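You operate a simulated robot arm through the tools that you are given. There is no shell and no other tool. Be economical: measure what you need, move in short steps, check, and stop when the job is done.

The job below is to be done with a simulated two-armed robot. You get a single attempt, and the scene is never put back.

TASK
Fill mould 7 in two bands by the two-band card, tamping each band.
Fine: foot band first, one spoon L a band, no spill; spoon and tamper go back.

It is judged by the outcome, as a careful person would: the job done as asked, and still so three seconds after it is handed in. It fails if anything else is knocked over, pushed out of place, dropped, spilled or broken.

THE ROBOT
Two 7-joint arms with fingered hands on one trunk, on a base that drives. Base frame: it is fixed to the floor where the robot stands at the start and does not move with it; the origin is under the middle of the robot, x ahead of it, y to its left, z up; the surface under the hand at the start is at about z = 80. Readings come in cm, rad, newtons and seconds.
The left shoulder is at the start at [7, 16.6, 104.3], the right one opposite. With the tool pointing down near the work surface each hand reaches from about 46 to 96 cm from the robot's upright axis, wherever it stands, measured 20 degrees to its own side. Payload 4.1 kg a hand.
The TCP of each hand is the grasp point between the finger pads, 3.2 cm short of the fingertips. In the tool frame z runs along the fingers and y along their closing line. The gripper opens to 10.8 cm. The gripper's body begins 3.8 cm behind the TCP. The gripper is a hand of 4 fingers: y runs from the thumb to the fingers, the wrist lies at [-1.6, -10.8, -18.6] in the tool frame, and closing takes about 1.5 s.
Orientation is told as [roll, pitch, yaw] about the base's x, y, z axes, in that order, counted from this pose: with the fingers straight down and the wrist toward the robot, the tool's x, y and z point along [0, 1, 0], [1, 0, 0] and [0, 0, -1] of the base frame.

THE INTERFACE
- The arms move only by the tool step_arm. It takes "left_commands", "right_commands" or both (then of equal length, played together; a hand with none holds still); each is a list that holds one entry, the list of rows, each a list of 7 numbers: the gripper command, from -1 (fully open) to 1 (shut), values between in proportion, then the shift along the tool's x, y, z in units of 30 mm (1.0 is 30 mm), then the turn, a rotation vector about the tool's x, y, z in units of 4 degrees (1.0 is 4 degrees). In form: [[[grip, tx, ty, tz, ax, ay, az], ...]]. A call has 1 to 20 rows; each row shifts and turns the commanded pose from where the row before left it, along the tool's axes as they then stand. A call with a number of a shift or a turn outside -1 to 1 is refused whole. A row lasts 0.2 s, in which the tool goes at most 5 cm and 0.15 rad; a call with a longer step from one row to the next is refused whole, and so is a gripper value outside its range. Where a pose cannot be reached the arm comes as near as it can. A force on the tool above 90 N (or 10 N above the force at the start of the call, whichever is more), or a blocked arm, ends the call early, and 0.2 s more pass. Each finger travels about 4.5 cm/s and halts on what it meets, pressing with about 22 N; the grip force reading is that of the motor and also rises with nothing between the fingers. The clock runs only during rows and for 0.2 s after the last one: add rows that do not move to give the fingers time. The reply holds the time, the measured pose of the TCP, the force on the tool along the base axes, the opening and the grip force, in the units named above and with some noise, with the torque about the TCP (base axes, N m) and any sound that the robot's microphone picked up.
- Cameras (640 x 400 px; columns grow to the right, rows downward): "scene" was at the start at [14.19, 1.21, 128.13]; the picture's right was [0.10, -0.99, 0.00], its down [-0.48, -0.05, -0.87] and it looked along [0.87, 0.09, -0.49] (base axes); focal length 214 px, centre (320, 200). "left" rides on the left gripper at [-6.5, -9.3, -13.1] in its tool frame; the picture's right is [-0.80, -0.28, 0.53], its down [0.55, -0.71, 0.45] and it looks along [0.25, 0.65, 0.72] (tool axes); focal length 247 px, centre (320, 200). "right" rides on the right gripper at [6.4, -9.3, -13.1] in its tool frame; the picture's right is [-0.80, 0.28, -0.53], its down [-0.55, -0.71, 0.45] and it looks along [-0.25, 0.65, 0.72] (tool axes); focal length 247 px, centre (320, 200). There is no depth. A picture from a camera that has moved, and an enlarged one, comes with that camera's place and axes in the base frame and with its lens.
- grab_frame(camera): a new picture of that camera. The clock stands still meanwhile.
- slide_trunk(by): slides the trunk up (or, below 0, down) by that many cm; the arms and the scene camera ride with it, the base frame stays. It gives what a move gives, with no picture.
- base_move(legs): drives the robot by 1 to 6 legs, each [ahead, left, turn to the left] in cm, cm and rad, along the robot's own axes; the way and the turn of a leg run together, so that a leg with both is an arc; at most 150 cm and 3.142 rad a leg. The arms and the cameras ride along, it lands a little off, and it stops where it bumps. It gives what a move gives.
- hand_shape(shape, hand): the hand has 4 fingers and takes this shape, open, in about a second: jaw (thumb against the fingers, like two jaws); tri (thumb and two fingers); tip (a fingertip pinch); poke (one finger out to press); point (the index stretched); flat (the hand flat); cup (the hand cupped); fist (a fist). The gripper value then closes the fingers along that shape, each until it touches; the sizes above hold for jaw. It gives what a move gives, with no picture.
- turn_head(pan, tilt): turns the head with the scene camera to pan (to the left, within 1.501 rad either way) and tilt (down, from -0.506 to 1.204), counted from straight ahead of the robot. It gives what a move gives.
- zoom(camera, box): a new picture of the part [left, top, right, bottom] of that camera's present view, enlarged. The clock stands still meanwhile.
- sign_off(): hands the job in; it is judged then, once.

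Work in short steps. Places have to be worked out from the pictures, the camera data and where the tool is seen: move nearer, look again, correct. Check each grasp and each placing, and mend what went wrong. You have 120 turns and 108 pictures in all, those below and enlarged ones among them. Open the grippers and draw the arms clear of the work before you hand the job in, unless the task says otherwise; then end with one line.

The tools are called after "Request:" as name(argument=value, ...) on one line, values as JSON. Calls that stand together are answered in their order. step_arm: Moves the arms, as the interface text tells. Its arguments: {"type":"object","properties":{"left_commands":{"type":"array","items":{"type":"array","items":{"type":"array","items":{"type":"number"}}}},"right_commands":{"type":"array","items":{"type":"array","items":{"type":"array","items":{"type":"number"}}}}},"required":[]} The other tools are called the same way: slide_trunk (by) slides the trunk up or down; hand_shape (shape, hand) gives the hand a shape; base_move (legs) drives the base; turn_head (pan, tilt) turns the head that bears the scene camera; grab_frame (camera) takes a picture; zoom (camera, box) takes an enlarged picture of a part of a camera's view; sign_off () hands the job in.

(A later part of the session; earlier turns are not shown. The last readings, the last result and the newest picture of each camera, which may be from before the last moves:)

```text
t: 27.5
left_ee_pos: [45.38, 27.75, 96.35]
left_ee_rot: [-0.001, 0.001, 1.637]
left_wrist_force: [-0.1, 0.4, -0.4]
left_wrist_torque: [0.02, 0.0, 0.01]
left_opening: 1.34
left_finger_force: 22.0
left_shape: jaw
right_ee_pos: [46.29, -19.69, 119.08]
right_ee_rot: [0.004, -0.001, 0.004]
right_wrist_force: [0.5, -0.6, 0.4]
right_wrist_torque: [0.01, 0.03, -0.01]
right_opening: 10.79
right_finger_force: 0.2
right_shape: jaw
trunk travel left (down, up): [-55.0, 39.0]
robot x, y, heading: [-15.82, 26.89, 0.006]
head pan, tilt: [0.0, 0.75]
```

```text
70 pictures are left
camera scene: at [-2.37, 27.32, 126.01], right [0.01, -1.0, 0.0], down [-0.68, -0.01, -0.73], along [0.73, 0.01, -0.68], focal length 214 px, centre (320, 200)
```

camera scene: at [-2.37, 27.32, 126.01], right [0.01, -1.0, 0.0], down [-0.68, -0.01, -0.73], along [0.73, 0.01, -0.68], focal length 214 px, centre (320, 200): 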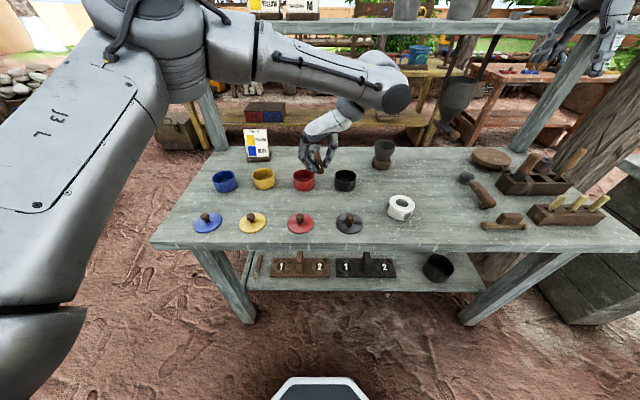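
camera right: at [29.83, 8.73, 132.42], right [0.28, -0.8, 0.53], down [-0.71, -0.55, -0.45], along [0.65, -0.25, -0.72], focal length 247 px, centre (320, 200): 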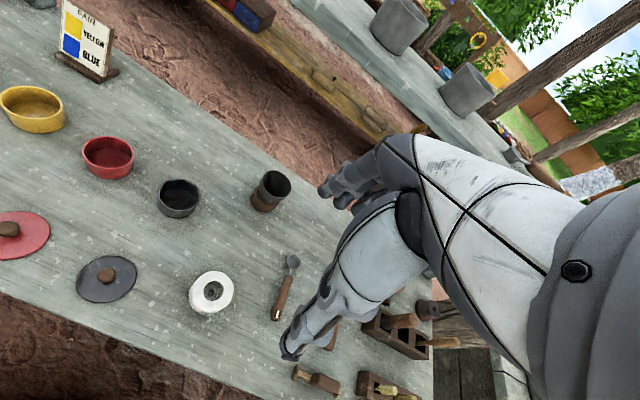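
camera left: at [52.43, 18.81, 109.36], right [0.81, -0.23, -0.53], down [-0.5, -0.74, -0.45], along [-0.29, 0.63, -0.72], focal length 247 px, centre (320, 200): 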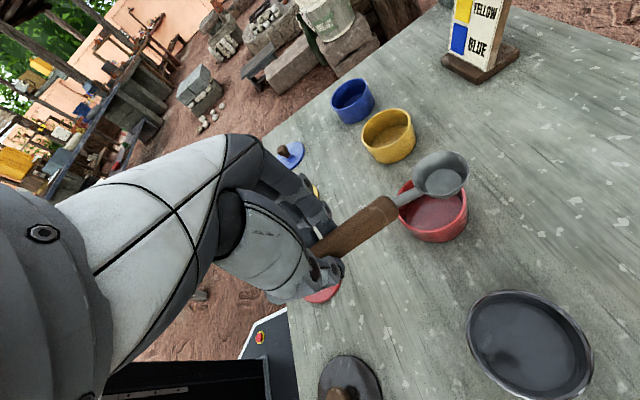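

I move the spoon left along the pots to near the blue one and look again.

Request:
step_arm(left_commands=[[[1, 0, 0.7, 0, 0, 0, 0], [1, 0, 0.8, 0, 0, 0, 0], [1, 0, 0.8, 0, 0, 0, 0], [1, 0, 0.8, 0, 0, 0, 0], [1, 0, 0.8, 0, 0, 0, 0], [1, 0, 0.8, 0, 0, 0, 0], [1, 0, 0.8, 0, 0, 0, 0], [1, 0, 0.8, 0, 0, 0, 0], [1, 0, 0.8, 0, 0, 0, 0], [1, 0, 0.8, 0, 0, 0, 0], [1, 0, 0.6, 0, 0, 0, 0], [1, 0, 0, 0, 0, 0, 0]]])

Request:
grab_frame(camera="left")

Request:
zoom(camera="scene", box=[190, 130, 310, 215])

```text
t: 30.1
left_ee_pos: [43.76, 52.91, 96.37]
left_ee_rot: [0.001, 0.0, 1.635]
left_wrist_force: [0.0, -0.9, -0.2]
left_wrist_torque: [-0.04, -0.01, -0.01]
left_opening: 1.32
left_finger_force: 22.8
left_shape: jaw
right_ee_pos: [46.21, -19.81, 119.01]
right_ee_rot: [0.003, 0.002, 0.005]
right_wrist_force: [0.5, 0.1, 0.0]
right_wrist_torque: [0.03, -0.02, 0.0]
right_opening: 10.77
right_finger_force: 0.0
right_shape: jaw
trunk travel left (down, up): [-55.0, 39.0]
robot x, y, heading: [-15.82, 27.0, 0.009]
head pan, tilt: [0.0, 0.75]
```

```text
69 pictures are left
camera left: at [50.76, 44.17, 109.43], right [0.81, -0.23, -0.53], down [-0.5, -0.74, -0.45], along [-0.29, 0.63, -0.72], focal length 247 px, centre (320, 200)
```

left: 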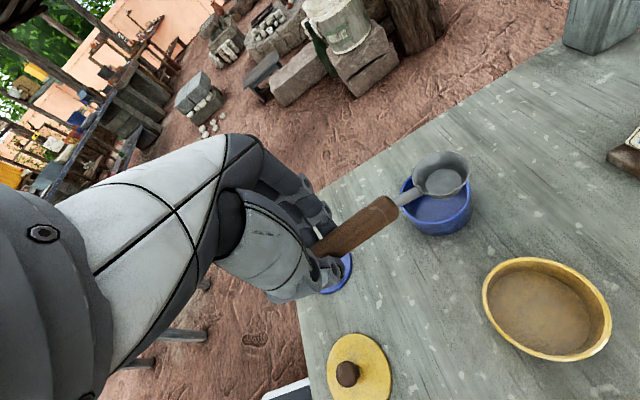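

```text
4.71 times, centred on (250, 172) of scene
camera zoom: at [-2.36, 27.25, 126.0], right [0.01, -1.0, 0.0], down [-0.68, -0.01, -0.73], along [0.73, 0.01, -0.68], focal length 1009 px, centre (649, 329)
```

zoom: 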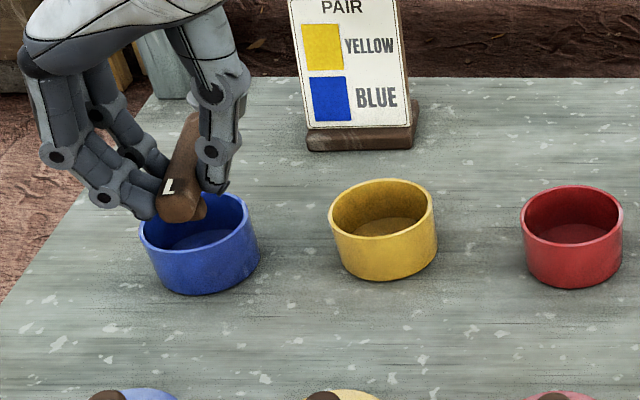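

The blue pot is centred near (53.3, 58.2) and the yellow near (54.8, 46). I zoom in to see the powder levels.

Request:
zoom(camera="left", box=[380, 140, 640, 370])

```text
1.74 times, centred on (510, 255) of left
camera zoom: at [50.76, 44.17, 109.43], right [0.81, -0.23, -0.53], down [-0.5, -0.74, -0.45], along [-0.29, 0.63, -0.72], focal length 430 px, centre (-10, 104)
```

zoom: 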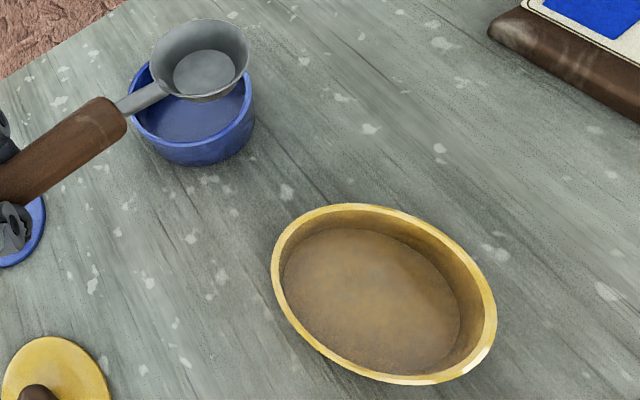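

The powder lies low, about 1 to 1.5 cm deep. I bring the spoon bowl over the pot centre and tilt it nose-down about 44°, pivoting about the bowl.

Request:
step_arm(left_commands=[[[1, -0.05, 0.136, -0.222, 0, 1, 0], [1, -0.05, 0.136, -0.222, 0, 1, 0], [1, -0.05, 0.136, -0.222, 0, 1, 0], [1, -0.05, 0.136, -0.222, 0, 1, 0], [1, -0.05, 0.136, -0.222, 0, 1, 0], [1, -0.05, 0.136, -0.222, 0, 1, 0], [1, -0.05, 0.136, -0.222, 0, 1, 0], [1, -0.05, 0.136, -0.222, 0, 1, 0], [1, -0.05, 0.136, -0.222, 0, 1, 0], [1, -0.05, 0.136, -0.222, 0, 1, 0], [1, -0.05, 0.136, -0.222, 0, 1, 0], [1, 0, 0, 0, 0, 0, 0]]])

Request:
grab_frame(camera="left")

Request:
zoom(camera="scene", box=[180, 110, 300, 200])

```text
t: 32.7
left_ee_pos: [47.35, 57.93, 102.47]
left_ee_rot: [0.767, 0.003, 1.634]
left_wrist_force: [0.5, -0.7, -0.4]
left_wrist_torque: [-0.01, 0.03, -0.04]
left_opening: 1.34
left_finger_force: 22.0
left_shape: jaw
right_ee_pos: [46.26, -19.63, 119.0]
right_ee_rot: [0.004, 0.001, 0.003]
right_wrist_force: [0.2, 0.3, 0.7]
right_wrist_torque: [-0.01, -0.03, -0.03]
right_opening: 10.77
right_finger_force: 0.0
right_shape: jaw
trunk travel left (down, up): [-55.0, 39.0]
robot x, y, heading: [-15.72, 26.65, 0.01]
head pan, tilt: [0.0, 0.75]
```

```text
66 pictures are left
camera left: at [61.73, 49.54, 107.42], right [0.22, -0.27, -0.94], down [-0.66, -0.75, 0.06], along [-0.72, 0.6, -0.35], focal length 247 px, centre (320, 200)
```

left: 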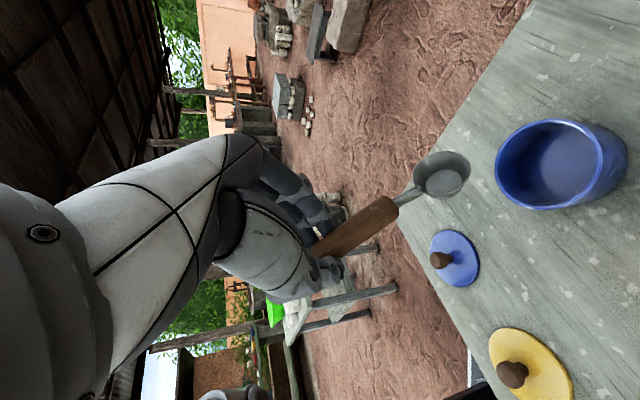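

```text
4.44 times, centred on (240, 155) of scene
camera zoom: at [-2.42, 27.34, 126.02], right [0.01, -1.0, 0.0], down [-0.68, -0.01, -0.73], along [0.73, 0.01, -0.68], focal length 953 px, centre (676, 400)
```

zoom: 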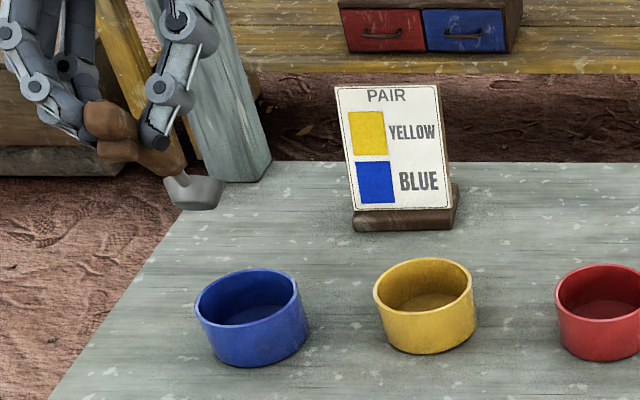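

The bowl is above the pot, matched to about 0.5 cm. I move slightly forward and descend 9.5 cm, keeping the tilt.

Request:
step_arm(left_commands=[[[1, -0.415, -0.02, 0.333, 0, 0, 0], [1, -0.415, -0.02, 0.333, 0, 0, 0], [1, -0.415, -0.02, 0.333, 0, 0, 0], [1, -0.415, -0.02, 0.333, 0, 0, 0], [1, -0.415, -0.02, 0.333, 0, 0, 0], [1, -0.415, 0, 0.333, 0, 0, 0], [1, 0, 0, 0, 0, 0, 0]]])

Request:
grab_frame(camera="left")

Request:
zoom(camera="scene", box=[190, 140, 270, 200])

```text
t: 34.3
left_ee_pos: [48.65, 57.59, 93.0]
left_ee_rot: [0.765, -0.001, 1.635]
left_wrist_force: [-0.2, 0.0, 0.8]
left_wrist_torque: [0.0, 0.02, 0.01]
left_opening: 1.33
left_finger_force: 21.9
left_shape: jaw
right_ee_pos: [46.22, -19.78, 118.98]
right_ee_rot: [0.005, 0.0, 0.002]
right_wrist_force: [-0.3, 0.5, 0.5]
right_wrist_torque: [0.01, -0.03, 0.01]
right_opening: 10.77
right_finger_force: 0.1
right_shape: jaw
trunk travel left (down, up): [-55.0, 39.0]
robot x, y, heading: [-15.79, 27.0, 0.01]
head pan, tilt: [0.0, 0.75]
```

```text
64 pictures are left
camera left: at [62.94, 49.27, 97.91], right [0.22, -0.27, -0.94], down [-0.66, -0.75, 0.06], along [-0.72, 0.6, -0.35], focal length 247 px, centre (320, 200)
```

left: 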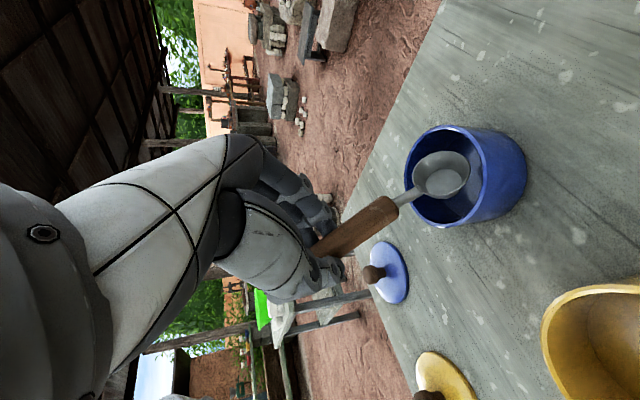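

```text
6.67 times, centred on (230, 170) of scene
camera zoom: at [-2.41, 27.26, 126.01], right [0.01, -1.0, 0.0], down [-0.68, -0.01, -0.73], along [0.73, 0.01, -0.68], focal length 1430 px, centre (920, 400)
```

zoom: 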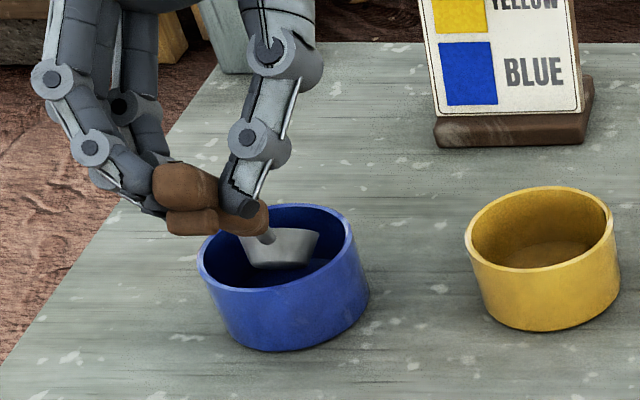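

The bowl is centred inside the pot's mouth. I lower it another 2.2 cm in small steps and watch the force.

Request:
step_arm(left_commands=[[[1, -0.127, 0, 0.132, 0, 0, 0], [1, -0.127, 0, 0.132, 0, 0, 0], [1, -0.127, 0, 0.132, 0, 0, 0], [1, -0.127, 0, 0.132, 0, 0, 0], [1, 0, 0, 0, 0, 0, 0]]])

Request:
zoom(camera="left", box=[360, 90, 540, 240])

Request:
zoom(camera="scene", box=[200, 150, 260, 195])

```text
t: 35.5
left_ee_pos: [48.48, 57.57, 90.77]
left_ee_rot: [0.766, 0.002, 1.636]
left_wrist_force: [-1.0, 0.0, 2.8]
left_wrist_torque: [0.04, -0.04, 0.03]
left_opening: 1.34
left_finger_force: 21.8
left_shape: jaw
right_ee_pos: [46.24, -19.76, 119.0]
right_ee_rot: [0.005, 0.0, 0.003]
right_wrist_force: [-0.6, 0.2, 0.1]
right_wrist_torque: [-0.02, -0.03, -0.03]
right_opening: 10.74
right_finger_force: 0.0
right_shape: jaw
trunk travel left (down, up): [-55.0, 39.0]
robot x, y, heading: [-15.88, 27.13, 0.012]
head pan, tilt: [0.0, 0.75]
```

```text
2.67 times, centred on (450, 165) of left
camera zoom: at [62.81, 49.22, 95.75], right [0.22, -0.27, -0.94], down [-0.66, -0.75, 0.06], along [-0.72, 0.6, -0.35], focal length 659 px, centre (-27, 293)
```

zoom: 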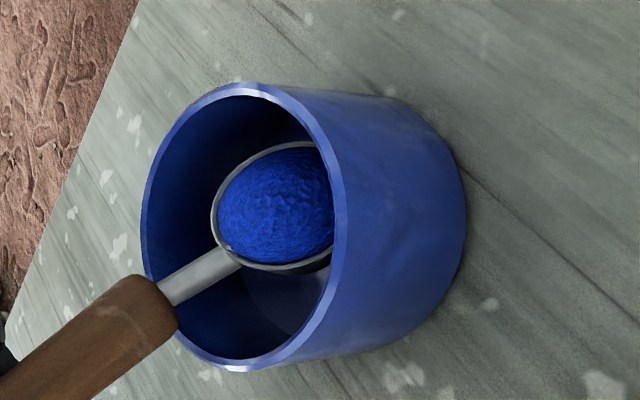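

```text
8.89 times, centred on (230, 172) of scene
camera zoom: at [-2.43, 27.26, 126.02], right [0.01, -1.0, 0.0], down [-0.68, -0.01, -0.73], along [0.73, 0.01, -0.68], focal length 1906 px, centre (1120, 444)
```

zoom: 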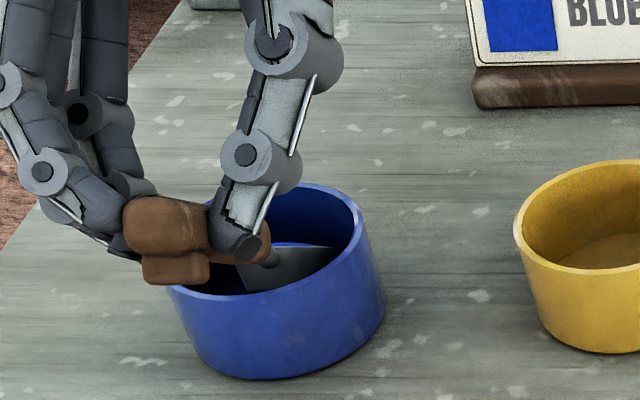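

The spoon is heaped with blue. I lift while levelling about the bowl, clear of the pot rim.

Request:
step_arm(left_commands=[[[1, 0.15, 0, -0.155, 0, 0, 0], [1, 0.2, 0, -0.21, 0, 0, 0], [1, 0.208, 0, 0.045, 0, -1, 0], [1, 0.195, 0, 0.033, 0, -1, 0], [1, 0.181, 0, 0.023, 0, -1, 0], [1, 0.166, 0, 0.013, 0, -1, 0], [1, 0.151, 0, 0.004, 0, -1, 0], [1, 0.136, 0, -0.003, 0, -1, 0], [1, 0.12, 0, -0.01, 0, -1, 0], [1, 0.103, 0, -0.015, 0, -1, 0], [1, 0.086, 0, -0.02, 0, -1, 0], [1, 0.069, 0, -0.023, 0, -1, 0], [1, 0.051, 0, -0.024, 0, -1, 0], [1, 0, 0, -0.3, 0, 0, 0], [1, 0, 0, -0.3, 0, 0, 0], [1, 0, 0, 0, 0, 0, 0]]])

Request:
grab_frame(camera="left")

Request:
zoom(camera="scene", box=[180, 120, 280, 200])

```text
t: 38.9
left_ee_pos: [44.59, 57.35, 96.28]
left_ee_rot: [0.0, 0.002, 1.636]
left_wrist_force: [0.1, 0.9, -0.3]
left_wrist_torque: [-0.02, 0.02, -0.02]
left_opening: 1.31
left_finger_force: 21.9
left_shape: jaw
right_ee_pos: [46.28, -19.74, 118.99]
right_ee_rot: [0.003, -0.001, 0.003]
right_wrist_force: [0.3, -0.2, 0.3]
right_wrist_torque: [0.01, 0.0, -0.02]
right_opening: 10.77
right_finger_force: 0.1
right_shape: jaw
trunk travel left (down, up): [-55.0, 39.0]
robot x, y, heading: [-15.67, 26.61, 0.011]
head pan, tilt: [0.0, 0.75]
```

```text
60 pictures are left
camera left: at [51.7, 48.58, 109.33], right [0.81, -0.23, -0.53], down [-0.5, -0.74, -0.45], along [-0.29, 0.63, -0.72], focal length 247 px, centre (320, 200)
```

left: 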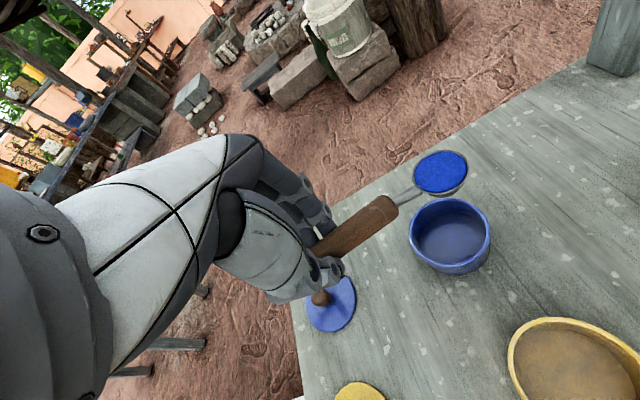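

```text
5.00 times, centred on (230, 160) of scene
camera zoom: at [-2.36, 27.28, 126.0], right [0.01, -1.0, 0.0], down [-0.68, -0.01, -0.73], along [0.73, 0.01, -0.68], focal length 1072 px, centre (770, 400)
```

zoom: 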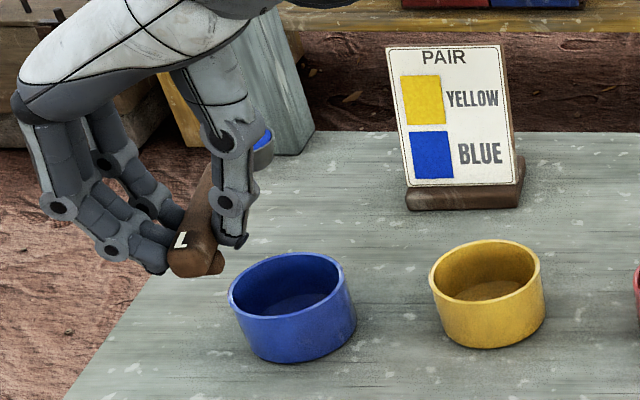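

The spoon carries a full, level measure of blue and the bench is clean. I drive right about 22 cm so that the mould, pots and tamper are all reachable from one stand.

Request:
base_move(legs=[[0, -22, 0]])

Request:
grab_frame(camera="left")

```text
t: 40.5
left_ee_pos: [44.85, 35.28, 96.39]
left_ee_rot: [0.0, -0.001, 1.633]
left_wrist_force: [0.4, 0.4, 0.0]
left_wrist_torque: [0.04, 0.02, 0.02]
left_opening: 1.35
left_finger_force: 22.2
left_shape: jaw
right_ee_pos: [46.22, -41.8, 118.95]
right_ee_rot: [0.002, -0.002, 0.003]
right_wrist_force: [0.1, 0.8, -0.4]
right_wrist_torque: [-0.02, 0.01, -0.04]
right_opening: 10.75
right_finger_force: 0.1
right_shape: jaw
trunk travel left (down, up): [-55.0, 39.0]
robot x, y, heading: [-15.75, 5.08, 0.006]
head pan, tilt: [0.0, 0.75]
```

```text
58 pictures are left
camera left: at [51.89, 26.44, 109.32], right [0.81, -0.23, -0.53], down [-0.5, -0.74, -0.45], along [-0.29, 0.63, -0.72], focal length 247 px, centre (320, 200)
```

left: 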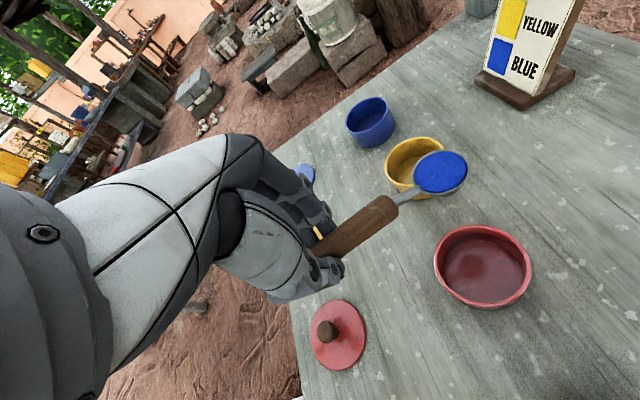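

Still full. I carry it level towards the mould.

Request:
step_arm(left_commands=[[[1, 0.15, -0.3, 0, 0, 0, 0], [1, 0.31, -0.66, 0, 0, 0, 0], [1, 0.31, -0.66, 0, 0, 0, 0], [1, 0.31, -0.66, 0, 0, 0, 0], [1, 0.31, -0.66, 0, 0, 0, 0], [1, 0.31, -0.66, 0, 0, 0, 0], [1, 0.31, -0.66, 0, 0, 0, 0], [1, 0.31, -0.66, 0, 0, 0, 0], [1, 0.31, -0.66, 0, 0, 0, 0], [1, 0.31, -0.66, 0, 0, 0, 0], [1, 0.31, -0.66, 0, 0, 0, 0], [1, 0.31, -0.66, 0, 0, 0, 0], [1, 0.31, -0.66, 0, 0, 0, 0], [1, 0.31, -0.66, 0, 0, 0, 0], [1, 0.31, -0.66, 0, 0, 0, 0], [1, 0.31, -0.66, 0, 0, 0, 0], [1, 0.2, -0.4, 0, 0, 0, 0], [1, 0, 0, 0, 0, 0, 0]]])

Request:
grab_frame(camera="left")

Request:
grab_frame(camera="scene")

```text
t: 44.4
left_ee_pos: [31.78, 2.58, 96.15]
left_ee_rot: [0.0, 0.0, 1.634]
left_wrist_force: [0.0, 0.7, 0.1]
left_wrist_torque: [-0.01, 0.01, -0.01]
left_opening: 1.32
left_finger_force: 21.8
left_shape: jaw
right_ee_pos: [46.36, -41.82, 119.04]
right_ee_rot: [0.004, 0.0, 0.003]
right_wrist_force: [0.4, 0.9, 0.6]
right_wrist_torque: [0.01, 0.0, 0.03]
right_opening: 10.76
right_finger_force: 0.2
right_shape: jaw
trunk travel left (down, up): [-55.0, 39.0]
robot x, y, heading: [-15.33, 4.73, 0.004]
head pan, tilt: [0.0, 0.75]
```

```text
57 pictures are left
camera left: at [38.8, -6.2, 109.26], right [0.81, -0.23, -0.53], down [-0.5, -0.74, -0.45], along [-0.29, 0.63, -0.72], focal length 247 px, centre (320, 200)
```

left: 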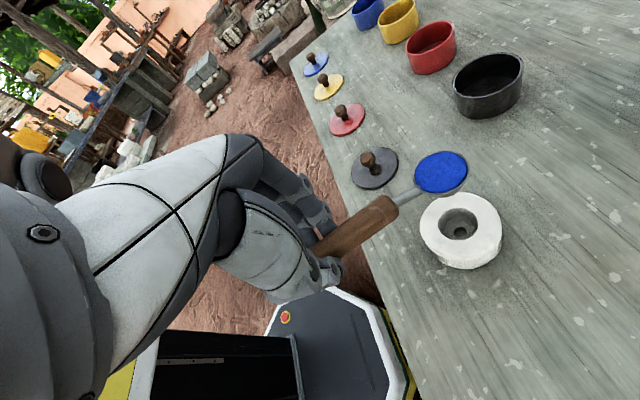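

```text
56 pictures are left
camera scene: at [-2.21, 5.3, 126.01], right [0.01, -1.0, 0.0], down [-0.68, 0.0, -0.73], along [0.73, 0.0, -0.68], focal length 214 px, centre (320, 200)
```

scene: 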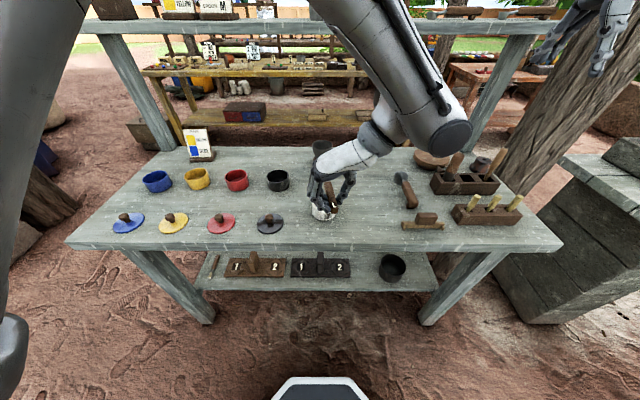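

Bowl and mould line up: the hole is at about (41.55, 3.95). I lower so the pouring lip sits over the hole, then start a 40° roll pivoting on the lip.

Request:
step_arm(left_commands=[[[1, -0.02, -0.125, 0.575, 0, 0, 0], [1, -0.02, -0.125, 0.575, 0, 0, 0], [1, -0.02, -0.125, 0.575, 0, 0, 0], [1, 0, -0.125, 0.575, 0, 0, 0], [1, 0, 0, 0, 0, 0, 0]]])

Request:
grab_frame(camera="left")

Request:
zoom(camera="scene", box=[280, 160, 380, 230])

```text
t: 45.5
left_ee_pos: [32.74, 1.07, 91.16]
left_ee_rot: [-0.016, 0.039, 1.649]
left_wrist_force: [0.5, 0.2, -0.5]
left_wrist_torque: [0.02, 0.03, -0.05]
left_opening: 1.32
left_finger_force: 21.9
left_shape: jaw
right_ee_pos: [46.35, -41.83, 119.09]
right_ee_rot: [0.003, 0.0, 0.002]
right_wrist_force: [-0.1, 0.5, 0.2]
right_wrist_torque: [0.01, 0.0, 0.0]
right_opening: 10.75
right_finger_force: 0.1
right_shape: jaw
trunk travel left (down, up): [-55.0, 39.0]
robot x, y, heading: [-15.78, 4.84, 0.01]
head pan, tilt: [0.0, 0.75]
```

```text
55 pictures are left
camera left: at [39.68, -7.09, 104.68], right [0.83, -0.24, -0.51], down [-0.48, -0.76, -0.43], along [-0.29, 0.6, -0.75], focal length 247 px, centre (320, 200)
```

left: 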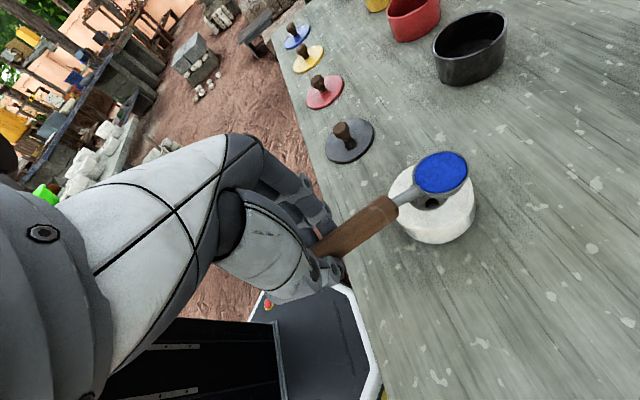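

```text
5.71 times, centred on (330, 195) of scene
camera zoom: at [-2.22, 5.26, 126.01], right [0.01, -1.0, 0.0], down [-0.68, 0.0, -0.73], along [0.73, 0.0, -0.68], focal length 1226 px, centre (263, 229)
```

zoom: 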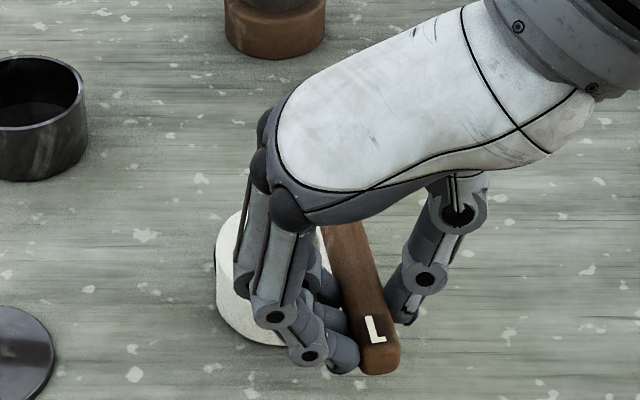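

The arm is at its inner limit here: it stalled at z 91.2 with a small tilt, though nothing spilled. I raise a little, back the base off about 10 cm and extend the arm forward by the same amount.

Request:
step_arm(left_commands=[[[1, 0, 0, -0.5, 0, 0, 0], [1, 0, 0, -0.6, 0, 0, 0], [1, 0, 0, 0, 0, 0, 0]]])

Request:
base_move(legs=[[-10, 0, 0]])

```text
t: 46.4
left_ee_pos: [32.11, 1.22, 92.59]
left_ee_rot: [0.001, -0.001, 1.632]
left_wrist_force: [-0.6, 0.3, -0.2]
left_wrist_torque: [0.0, -0.01, -0.03]
left_opening: 1.33
left_finger_force: 21.8
left_shape: jaw
right_ee_pos: [46.36, -41.74, 118.97]
right_ee_rot: [0.003, 0.0, 0.002]
right_wrist_force: [0.4, -1.0, 0.1]
right_wrist_torque: [-0.02, -0.01, 0.0]
right_opening: 10.79
right_finger_force: 0.1
right_shape: jaw
trunk travel left (down, up): [-55.0, 39.0]
robot x, y, heading: [-15.53, 4.49, 0.004]
head pan, tilt: [0.0, 0.75]
```

```text
t: 47.5
left_ee_pos: [22.25, 1.13, 92.75]
left_ee_rot: [-0.001, 0.001, 1.632]
left_wrist_force: [0.3, 0.9, -1.0]
left_wrist_torque: [-0.02, 0.01, 0.02]
left_opening: 1.37
left_finger_force: 21.8
left_shape: jaw
right_ee_pos: [36.5, -41.99, 119.0]
right_ee_rot: [0.003, 0.0, 0.001]
right_wrist_force: [-1.2, -0.2, 0.1]
right_wrist_torque: [0.01, -0.03, 0.01]
right_opening: 10.78
right_finger_force: 0.2
right_shape: jaw
trunk travel left (down, up): [-55.0, 39.0]
robot x, y, heading: [-25.37, 4.95, 0.004]
head pan, tilt: [0.0, 0.75]
```

I extend forward 9.8 cm and then down to the pour start height.

Request:
step_arm(left_commands=[[[1, -0.3, -0.02, 0, 0, 0, 0], [1, -0.55, -0.035, 0, 0, 0, 0], [1, -0.55, -0.035, 0, 0, 0, 0], [1, -0.55, -0.035, 0, 0, 0, 0], [1, -0.55, -0.035, 0, 0, 0, 0], [1, -0.5, -0.035, 0, 0, 0, 0], [1, -0.26, -0.01, 0, 0, 0, 0], [1, 0, 0, 0.29, 0, 0, 0], [1, 0, 0, 0.29, 0, 0, 0], [1, 0, 0, 0.29, 0, 0, 0], [1, 0, 0, 0.29, 0, 0, 0], [1, 0, 0, 0, 0, 0, 0]]])

Request:
grab_frame(camera="left")

```text
t: 50.1
left_ee_pos: [32.02, 0.97, 89.27]
left_ee_rot: [-0.002, 0.001, 1.633]
left_wrist_force: [0.0, 0.7, 0.1]
left_wrist_torque: [-0.04, 0.02, -0.02]
left_opening: 1.32
left_finger_force: 22.4
left_shape: jaw
right_ee_pos: [36.52, -41.92, 119.01]
right_ee_rot: [0.004, 0.002, 0.0]
right_wrist_force: [0.3, -0.4, 0.8]
right_wrist_torque: [0.02, -0.03, -0.02]
right_opening: 10.74
right_finger_force: 0.1
right_shape: jaw
trunk travel left (down, up): [-55.0, 39.0]
robot x, y, heading: [-25.55, 5.13, 0.008]
head pan, tilt: [0.0, 0.75]
```

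```text
53 pictures are left
camera left: at [39.17, -7.86, 102.37], right [0.81, -0.23, -0.53], down [-0.5, -0.74, -0.45], along [-0.29, 0.63, -0.72], focal length 247 px, centre (320, 200)
```

left: 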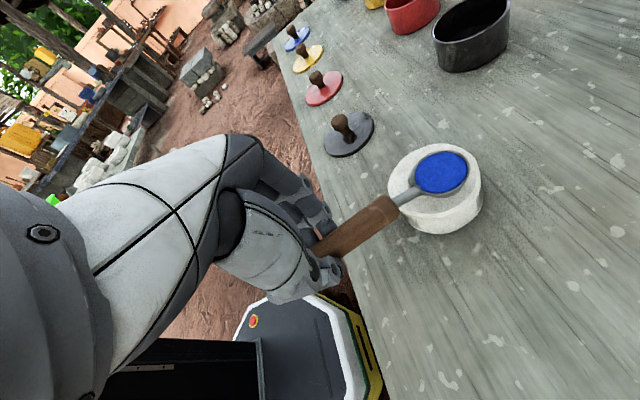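

The bowl hovers over the mould as planned. I roll the first 40° about the lip.

Request:
step_arm(left_commands=[[[1, 0, 0.047, -0.02, 1, 0, 0], [1, 0, 0.048, -0.02, 1, 0, 0], [1, 0, 0.05, -0.02, 1, 0, 0], [1, 0, 0.052, -0.021, 1, 0, 0], [1, 0, 0.054, -0.021, 1, 0, 0], [1, 0, 0.055, -0.022, 1, 0, 0], [1, 0, 0.057, -0.022, 1, 0, 0], [1, 0, 0.058, -0.023, 1, 0, 0], [1, 0, 0.06, -0.025, 1, 0, 0], [1, 0, 0.062, -0.025, 1, 0, 0]]])

Request:
grab_frame(camera="left")

Request:
zoom(camera="scene", box=[270, 140, 390, 220])

```text
t: 52.3
left_ee_pos: [32.14, 2.75, 89.37]
left_ee_rot: [-0.003, 0.703, 1.631]
left_wrist_force: [0.1, 0.4, 0.6]
left_wrist_torque: [-0.01, 0.03, -0.03]
left_opening: 1.32
left_finger_force: 22.1
left_shape: jaw
right_ee_pos: [36.49, -41.82, 118.99]
right_ee_rot: [0.001, 0.001, 0.001]
right_wrist_force: [0.0, -0.5, 0.6]
right_wrist_torque: [0.01, 0.0, 0.02]
right_opening: 10.77
right_finger_force: 0.1
right_shape: jaw
trunk travel left (down, up): [-55.0, 39.0]
robot x, y, heading: [-25.26, 5.04, 0.006]
head pan, tilt: [0.0, 0.75]
```

```text
52 pictures are left
camera left: at [38.39, 4.62, 105.28], right [0.83, -0.51, -0.22], down [-0.5, -0.86, 0.11], along [-0.25, 0.02, -0.97], focal length 247 px, centre (320, 200)
```

left: 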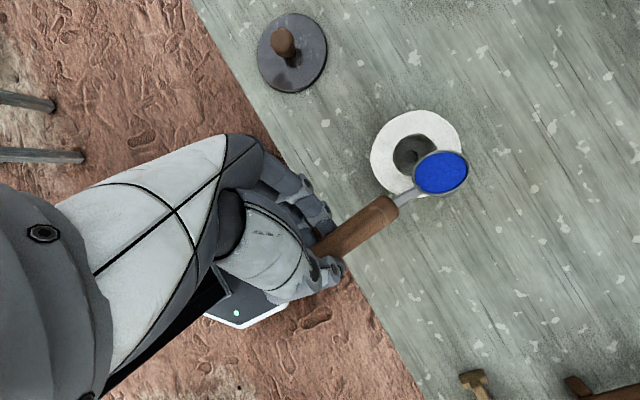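

```text
5.00 times, centred on (330, 180) of scene
camera zoom: at [-11.99, 5.29, 126.01], right [0.01, -1.0, 0.0], down [-0.68, 0.0, -0.73], along [0.73, 0.0, -0.68], focal length 1072 px, centre (270, 300)
```

zoom: 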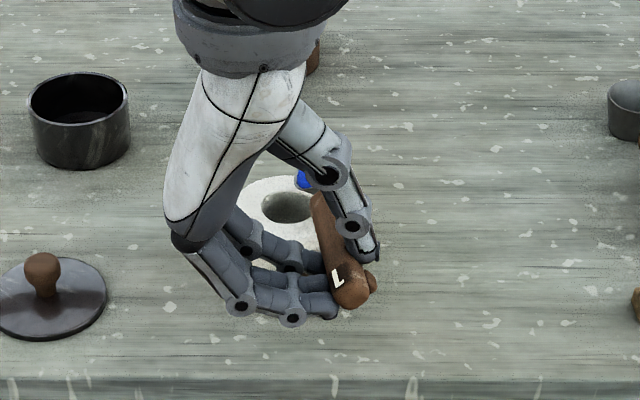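

The powder is holding at 40°, and the lip is about 0.5 cm short of the hole centre. I shift left 0.7 cm and roll on to 60°.

Request:
step_arm(left_commands=[[[1, 0.035, 0.09, -0.075, 0, 0, 0], [1, 0.035, 0.09, -0.075, 0, 0, 0], [1, 0, 0.064, -0.024, 1, 0, 0], [1, 0, 0.066, -0.026, 1, 0, 0], [1, 0, 0.067, -0.027, 1, 0, 0], [1, 0, 0.068, -0.028, 1, 0, 0], [1, 0, 0.069, -0.03, 1, 0, 0]]])

Request:
grab_frame(camera="left")

```text
t: 53.9
left_ee_pos: [31.74, 4.46, 88.84]
left_ee_rot: [-0.002, 1.051, 1.631]
left_wrist_force: [0.6, -0.2, -0.4]
left_wrist_torque: [-0.02, 0.01, 0.0]
left_opening: 1.32
left_finger_force: 21.6
left_shape: jaw
right_ee_pos: [36.59, -41.81, 119.24]
right_ee_rot: [0.002, 0.0, 0.001]
right_wrist_force: [-0.6, -0.5, -0.9]
right_wrist_torque: [0.01, -0.01, -0.01]
right_opening: 10.76
right_finger_force: 0.1
right_shape: jaw
trunk travel left (down, up): [-55.0, 39.0]
robot x, y, heading: [-25.67, 4.81, 0.005]
head pan, tilt: [0.0, 0.75]
```

```text
50 pictures are left
camera left: at [37.8, 11.74, 103.33], right [0.83, -0.55, -0.02], down [-0.5, -0.77, 0.39], along [-0.23, -0.32, -0.92], focal length 247 px, centre (320, 200)
```

left: 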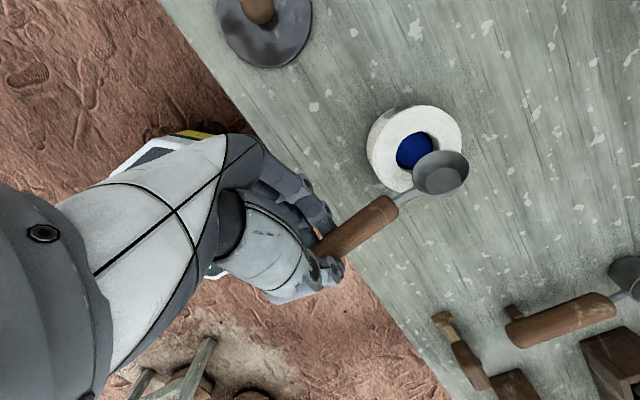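

The blue has gone into the mould. I zoom in to check for a clean pour.

Request:
zoom(camera="left", box=[355, 90, 485, 210])

```text
3.33 times, centred on (420, 150) of left
camera zoom: at [37.8, 11.74, 103.33], right [0.83, -0.55, -0.02], down [-0.5, -0.77, 0.39], along [-0.23, -0.32, -0.92], focal length 823 px, centre (-13, 367)
```

zoom: 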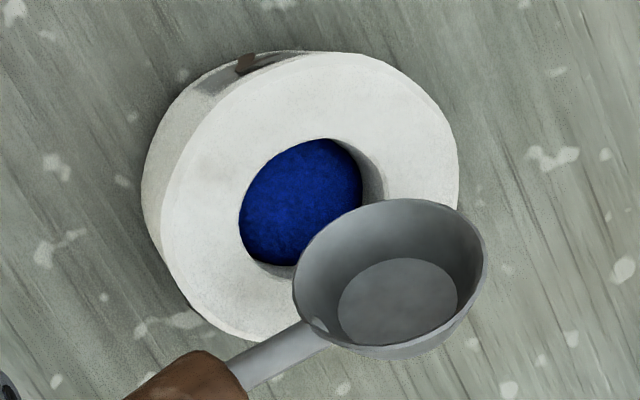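

A clean pour. I lift the spoon, unroll it, and then carry it off left.

Request:
step_arm(left_commands=[[[1, 0, -0.48, -0.28, 0, 0, 0], [1, 0, -0.48, -0.28, 0, 0, 0], [1, 0, -0.48, -0.28, 0, 0, 0], [1, 0, 0, 0, -1, 0, 0], [1, 0, 0, 0, -1, 0, 0], [1, 0, 0, 0, -1, 0, 0], [1, 0, 0, 0, -1, 0, 0], [1, 0, 0, 0, -1, 0, 0], [1, 0, 0, 0, -1, 0, 0], [1, 0, 0, 0, -1, 0, 0], [1, 0, 0, 0, -1, 0, 0], [1, 0, 0, 0, -1, 0, 0], [1, 0, 0, 0, -1, 0, 0], [1, 0, 0, 0, -1, 0, 0], [1, 0, 0, 0, -1, 0, 0], [1, 0, 0, 0, -1, 0, 0], [1, 0, 0, 0, -1, 0, 0], [1, 0, 0, 0, -1, 0, 0], [1, 0, 0.5, 0, 0, 0, 0], [1, 0, 0.5, 0, 0, 0, 0]]])

```text
t: 58.1
left_ee_pos: [31.64, 7.25, 93.79]
left_ee_rot: [0.001, 0.002, 1.631]
left_wrist_force: [0.8, 0.9, -1.0]
left_wrist_torque: [-0.03, 0.03, -0.03]
left_opening: 1.32
left_finger_force: 22.5
left_shape: jaw
right_ee_pos: [36.51, -41.85, 119.05]
right_ee_rot: [0.003, 0.0, 0.001]
right_wrist_force: [0.0, 0.3, 0.3]
right_wrist_torque: [0.04, 0.0, -0.02]
right_opening: 10.75
right_finger_force: 0.1
right_shape: jaw
trunk travel left (down, up): [-55.0, 39.0]
robot x, y, heading: [-25.62, 4.69, 0.012]
head pan, tilt: [0.0, 0.75]
```

I park the left hand near the yellow pot while the right hand goes above the tamper.

Request:
step_arm(left_commands=[[[1, -0.2, 0.6, -0.06, 0, 0, 0], [1, -0.294, 0.733, -0.06, 0, 0, 0], [1, -0.294, 0.733, -0.06, 0, 0, 0], [1, -0.294, 0.733, -0.06, 0, 0, 0], [1, -0.294, 0.733, -0.06, 0, 0, 0], [1, -0.294, 0.733, -0.06, 0, 0, 0], [1, -0.294, 0.733, -0.06, 0, 0, 0], [1, -0.294, 0.733, -0.06, 0, 0, 0], [1, -0.294, 0.733, -0.06, 0, 0, 0], [1, -0.294, 0.733, -0.06, 0, 0, 0], [1, -0.294, 0.733, -0.06, 0, 0, 0], [1, -0.294, 0.733, -0.06, 0, 0, 0], [1, -0.294, 0.733, -0.06, 0, 0, 0], [1, -0.294, 0.733, -0.06, 0, 0, 0], [1, -0.294, 0.733, 0, 0, 0, 0], [1, -0.294, 0.733, 0, 0, 0, 0], [1, 0, 0, 0, 0, 0, 0]]], right_commands=[[[-1, 0.135, 0.337, 0.29, 0, 0, 0], [-1, 0.135, 0.337, 0.29, 0, 0, 0], [-1, 0.135, 0.337, 0.29, 0, 0, 0], [-1, 0.135, 0.337, 0.29, 0, 0, 0], [-1, 0.135, 0.337, 0.29, 0, 0, 0], [-1, 0.135, 0.337, 0.29, 0, 0, 0], [-1, 0.135, 0.337, 0.29, 0, 0, 0], [-1, 0.135, 0.337, 0.29, 0, 0, 0], [-1, 0.135, 0.337, 0.29, 0, 0, 0], [-1, 0.135, 0.337, 0.29, 0, 0, 0], [-1, 0.135, 0.337, 0.29, 0, 0, 0], [-1, 0.135, 0.337, 0.29, 0, 0, 0], [-1, 0.135, 0.337, 0.29, 0, 0, 0], [-1, 0.135, 0.337, 0.29, 0, 0, 0], [-1, 0.135, 0.337, 0.29, 0, 0, 0], [-1, 0.135, 0.337, 0.29, 0, 0, 0], [-1, 0, 0, 0, 0, 0, 0]]])

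Request:
grab_frame(camera="right")

Request:
grab_frame(camera="scene")

```text
t: 61.7
left_ee_pos: [43.09, 42.96, 96.59]
left_ee_rot: [-0.001, -0.001, 1.631]
left_wrist_force: [-0.4, 0.4, -0.8]
left_wrist_torque: [-0.03, 0.03, -0.01]
left_opening: 1.32
left_finger_force: 22.1
left_shape: jaw
right_ee_pos: [52.69, -35.35, 104.93]
right_ee_rot: [0.005, -0.001, -0.002]
right_wrist_force: [-0.3, -0.2, 0.1]
right_wrist_torque: [0.0, -0.02, 0.04]
right_opening: 10.76
right_finger_force: 0.1
right_shape: jaw
trunk travel left (down, up): [-55.0, 39.0]
robot x, y, heading: [-25.62, 4.66, 0.005]
head pan, tilt: [0.0, 0.75]
```

```text
48 pictures are left
camera right: at [43.46, -29.14, 118.07], right [0.28, -0.8, 0.53], down [-0.71, -0.55, -0.45], along [0.65, -0.25, -0.72], focal length 247 px, centre (320, 200)
```

right: 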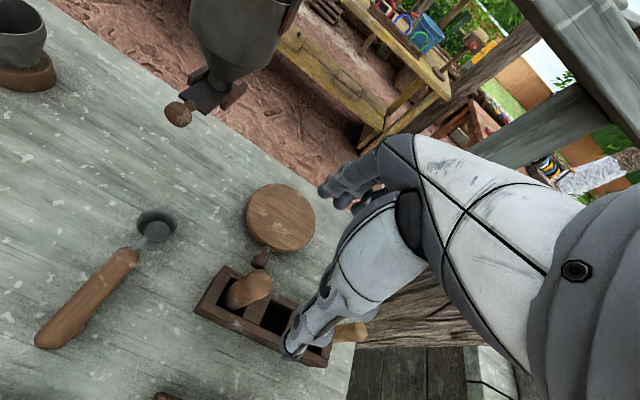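

```text
47 pictures are left
camera scene: at [-12.03, 5.15, 126.01], right [0.01, -1.0, 0.0], down [-0.68, 0.0, -0.73], along [0.73, 0.0, -0.68], focal length 214 px, centre (320, 200)
```

scene: 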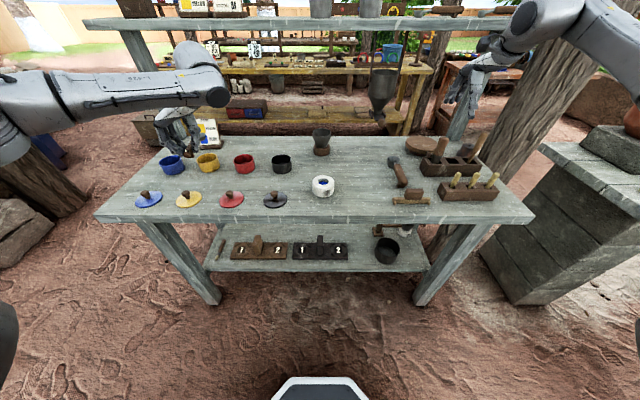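

The tamper is close to where I predicted. I zoom in to refine its position.

Request:
zoom(camera="right", box=[180, 250, 300, 330])

Request:
zoom(camera="scene", box=[385, 100, 515, 205])

```text
5.00 times, centred on (240, 290) of right
camera zoom: at [43.46, -29.14, 118.07], right [0.28, -0.8, 0.53], down [-0.71, -0.55, -0.45], along [0.65, -0.25, -0.72], focal length 1235 px, centre (720, -250)
```

zoom: 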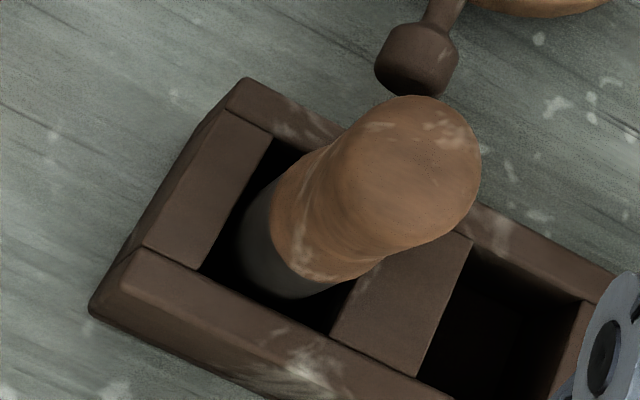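

```text
3.81 times, centred on (450, 152) of scene
camera zoom: at [-12.03, 5.15, 126.01], right [0.01, -1.0, 0.0], down [-0.68, 0.0, -0.73], along [0.73, 0.0, -0.68], focal length 817 px, centre (-175, 381)
```

zoom: 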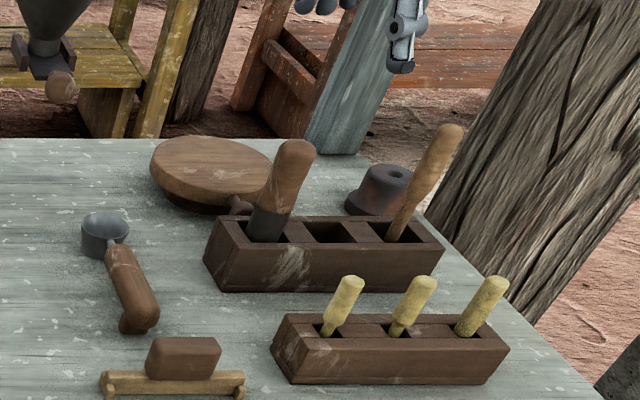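

The tamper axis is near (51.9, −35.1). I correct for that and descend to z 96 for another look.

Request:
step_arm(right_commands=[[[-1, 0.03, -0.09, 0.6, 0, 0, 0], [-1, 0.03, -0.09, 0.6, 0, 0, 0], [-1, 0.02, -0.09, 0.6, 0, 0, 0], [-1, 0, 0, 0.6, 0, 0, 0], [-1, 0, 0, 0.5, 0, 0, 0], [-1, 0, 0, 0, 0, 0, 0]]])

Request:
zoom(camera="right", box=[140, 200, 380, 360])

Request:
zoom(camera="scene", box=[400, 90, 520, 190])

```text
t: 63.1
left_ee_pos: [42.9, 42.94, 96.41]
left_ee_rot: [0.0, 0.001, 1.633]
left_wrist_force: [0.8, 0.2, 0.1]
left_wrist_torque: [-0.01, -0.01, 0.04]
left_opening: 1.32
left_finger_force: 21.3
left_shape: jaw
right_ee_pos: [51.95, -34.78, 96.37]
right_ee_rot: [0.002, 0.001, 0.0]
right_wrist_force: [0.2, -0.6, -0.4]
right_wrist_torque: [-0.01, 0.04, -0.02]
right_opening: 10.75
right_finger_force: 0.1
right_shape: jaw
trunk travel left (down, up): [-55.0, 39.0]
robot x, y, heading: [-25.67, 5.07, 0.004]
head pan, tilt: [0.0, 0.75]
```

```text
2.50 times, centred on (260, 280) of right
camera zoom: at [42.57, -28.5, 109.54], right [0.28, -0.8, 0.53], down [-0.71, -0.55, -0.45], along [0.65, -0.25, -0.72], focal length 617 px, centre (470, 0)
```

zoom: 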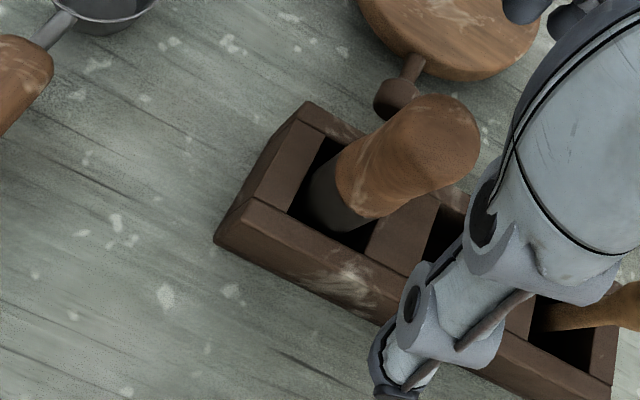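

```text
4.00 times, centred on (460, 140) of scene
camera zoom: at [-12.01, 5.23, 126.01], right [0.01, -1.0, 0.0], down [-0.68, 0.0, -0.73], along [0.73, 0.0, -0.68], focal length 858 px, centre (-240, 440)
```

zoom: 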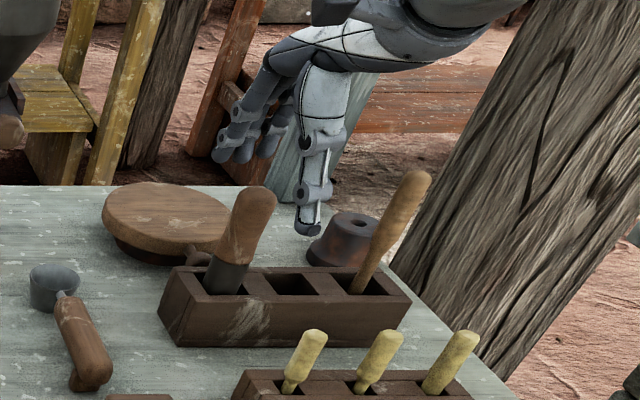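

The tamper is centred between the fingers. I descend to z 90.8 and check before closing.

Request:
step_arm(right_commands=[[[-1, 0, 0, 0.45, 0, 0, 0], [-1, 0, 0, 0.45, 0, 0, 0], [-1, 0, 0, 0.45, 0, 0, 0], [-1, 0, 0, 0.3, 0, 0, 0], [-1, 0, 0, 0.2, 0, 0, 0], [-1, 0, 0, 0, 0, 0, 0]]])

Request:
zoom(camera="scene", box=[400, 90, 520, 190])

Request:
zoom(camera="right", box=[200, 180, 440, 340])

```text
t: 64.5
left_ee_pos: [42.99, 43.05, 96.53]
left_ee_rot: [-0.001, 0.002, 1.631]
left_wrist_force: [0.6, -1.4, 0.5]
left_wrist_torque: [-0.01, 0.03, 0.03]
left_opening: 1.31
left_finger_force: 22.3
left_shape: jaw
right_ee_pos: [51.91, -35.11, 90.75]
right_ee_rot: [0.003, 0.0, 0.0]
right_wrist_force: [0.4, 0.5, -0.4]
right_wrist_torque: [-0.03, 0.0, -0.01]
right_opening: 10.76
right_finger_force: 0.0
right_shape: jaw
trunk travel left (down, up): [-55.0, 39.0]
robot x, y, heading: [-25.32, 4.98, 0.008]
head pan, tilt: [0.0, 0.75]
```

```text
4.00 times, centred on (460, 140) of scene
camera zoom: at [-12.0, 5.22, 126.01], right [0.01, -1.0, 0.0], down [-0.68, 0.0, -0.73], along [0.73, 0.0, -0.68], focal length 858 px, centre (-240, 440)
```

zoom: 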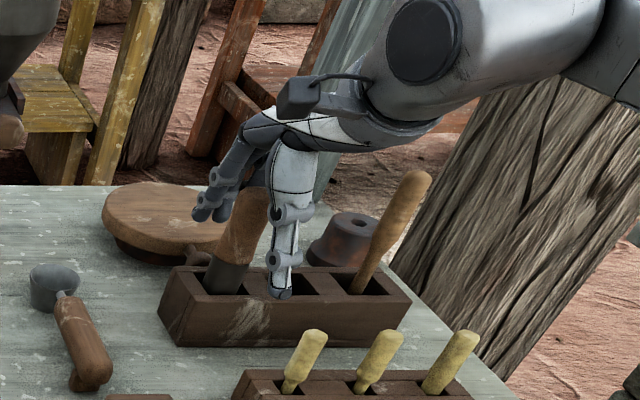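

```text
2.50 times, centred on (320, 260) of right
camera zoom: at [42.65, -28.78, 103.91], right [0.28, -0.8, 0.53], down [-0.71, -0.55, -0.45], along [0.65, -0.25, -0.72], focal length 617 px, centre (320, 50)
```

zoom: 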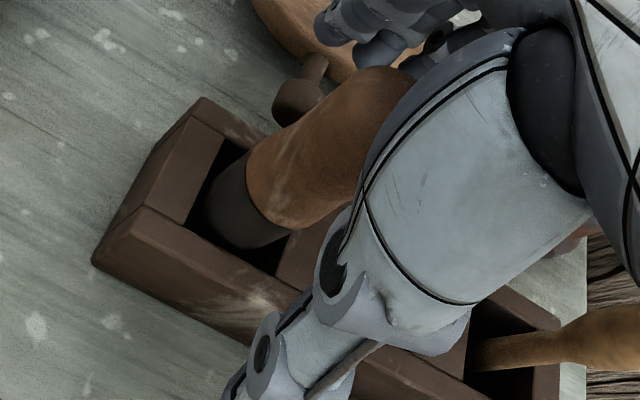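

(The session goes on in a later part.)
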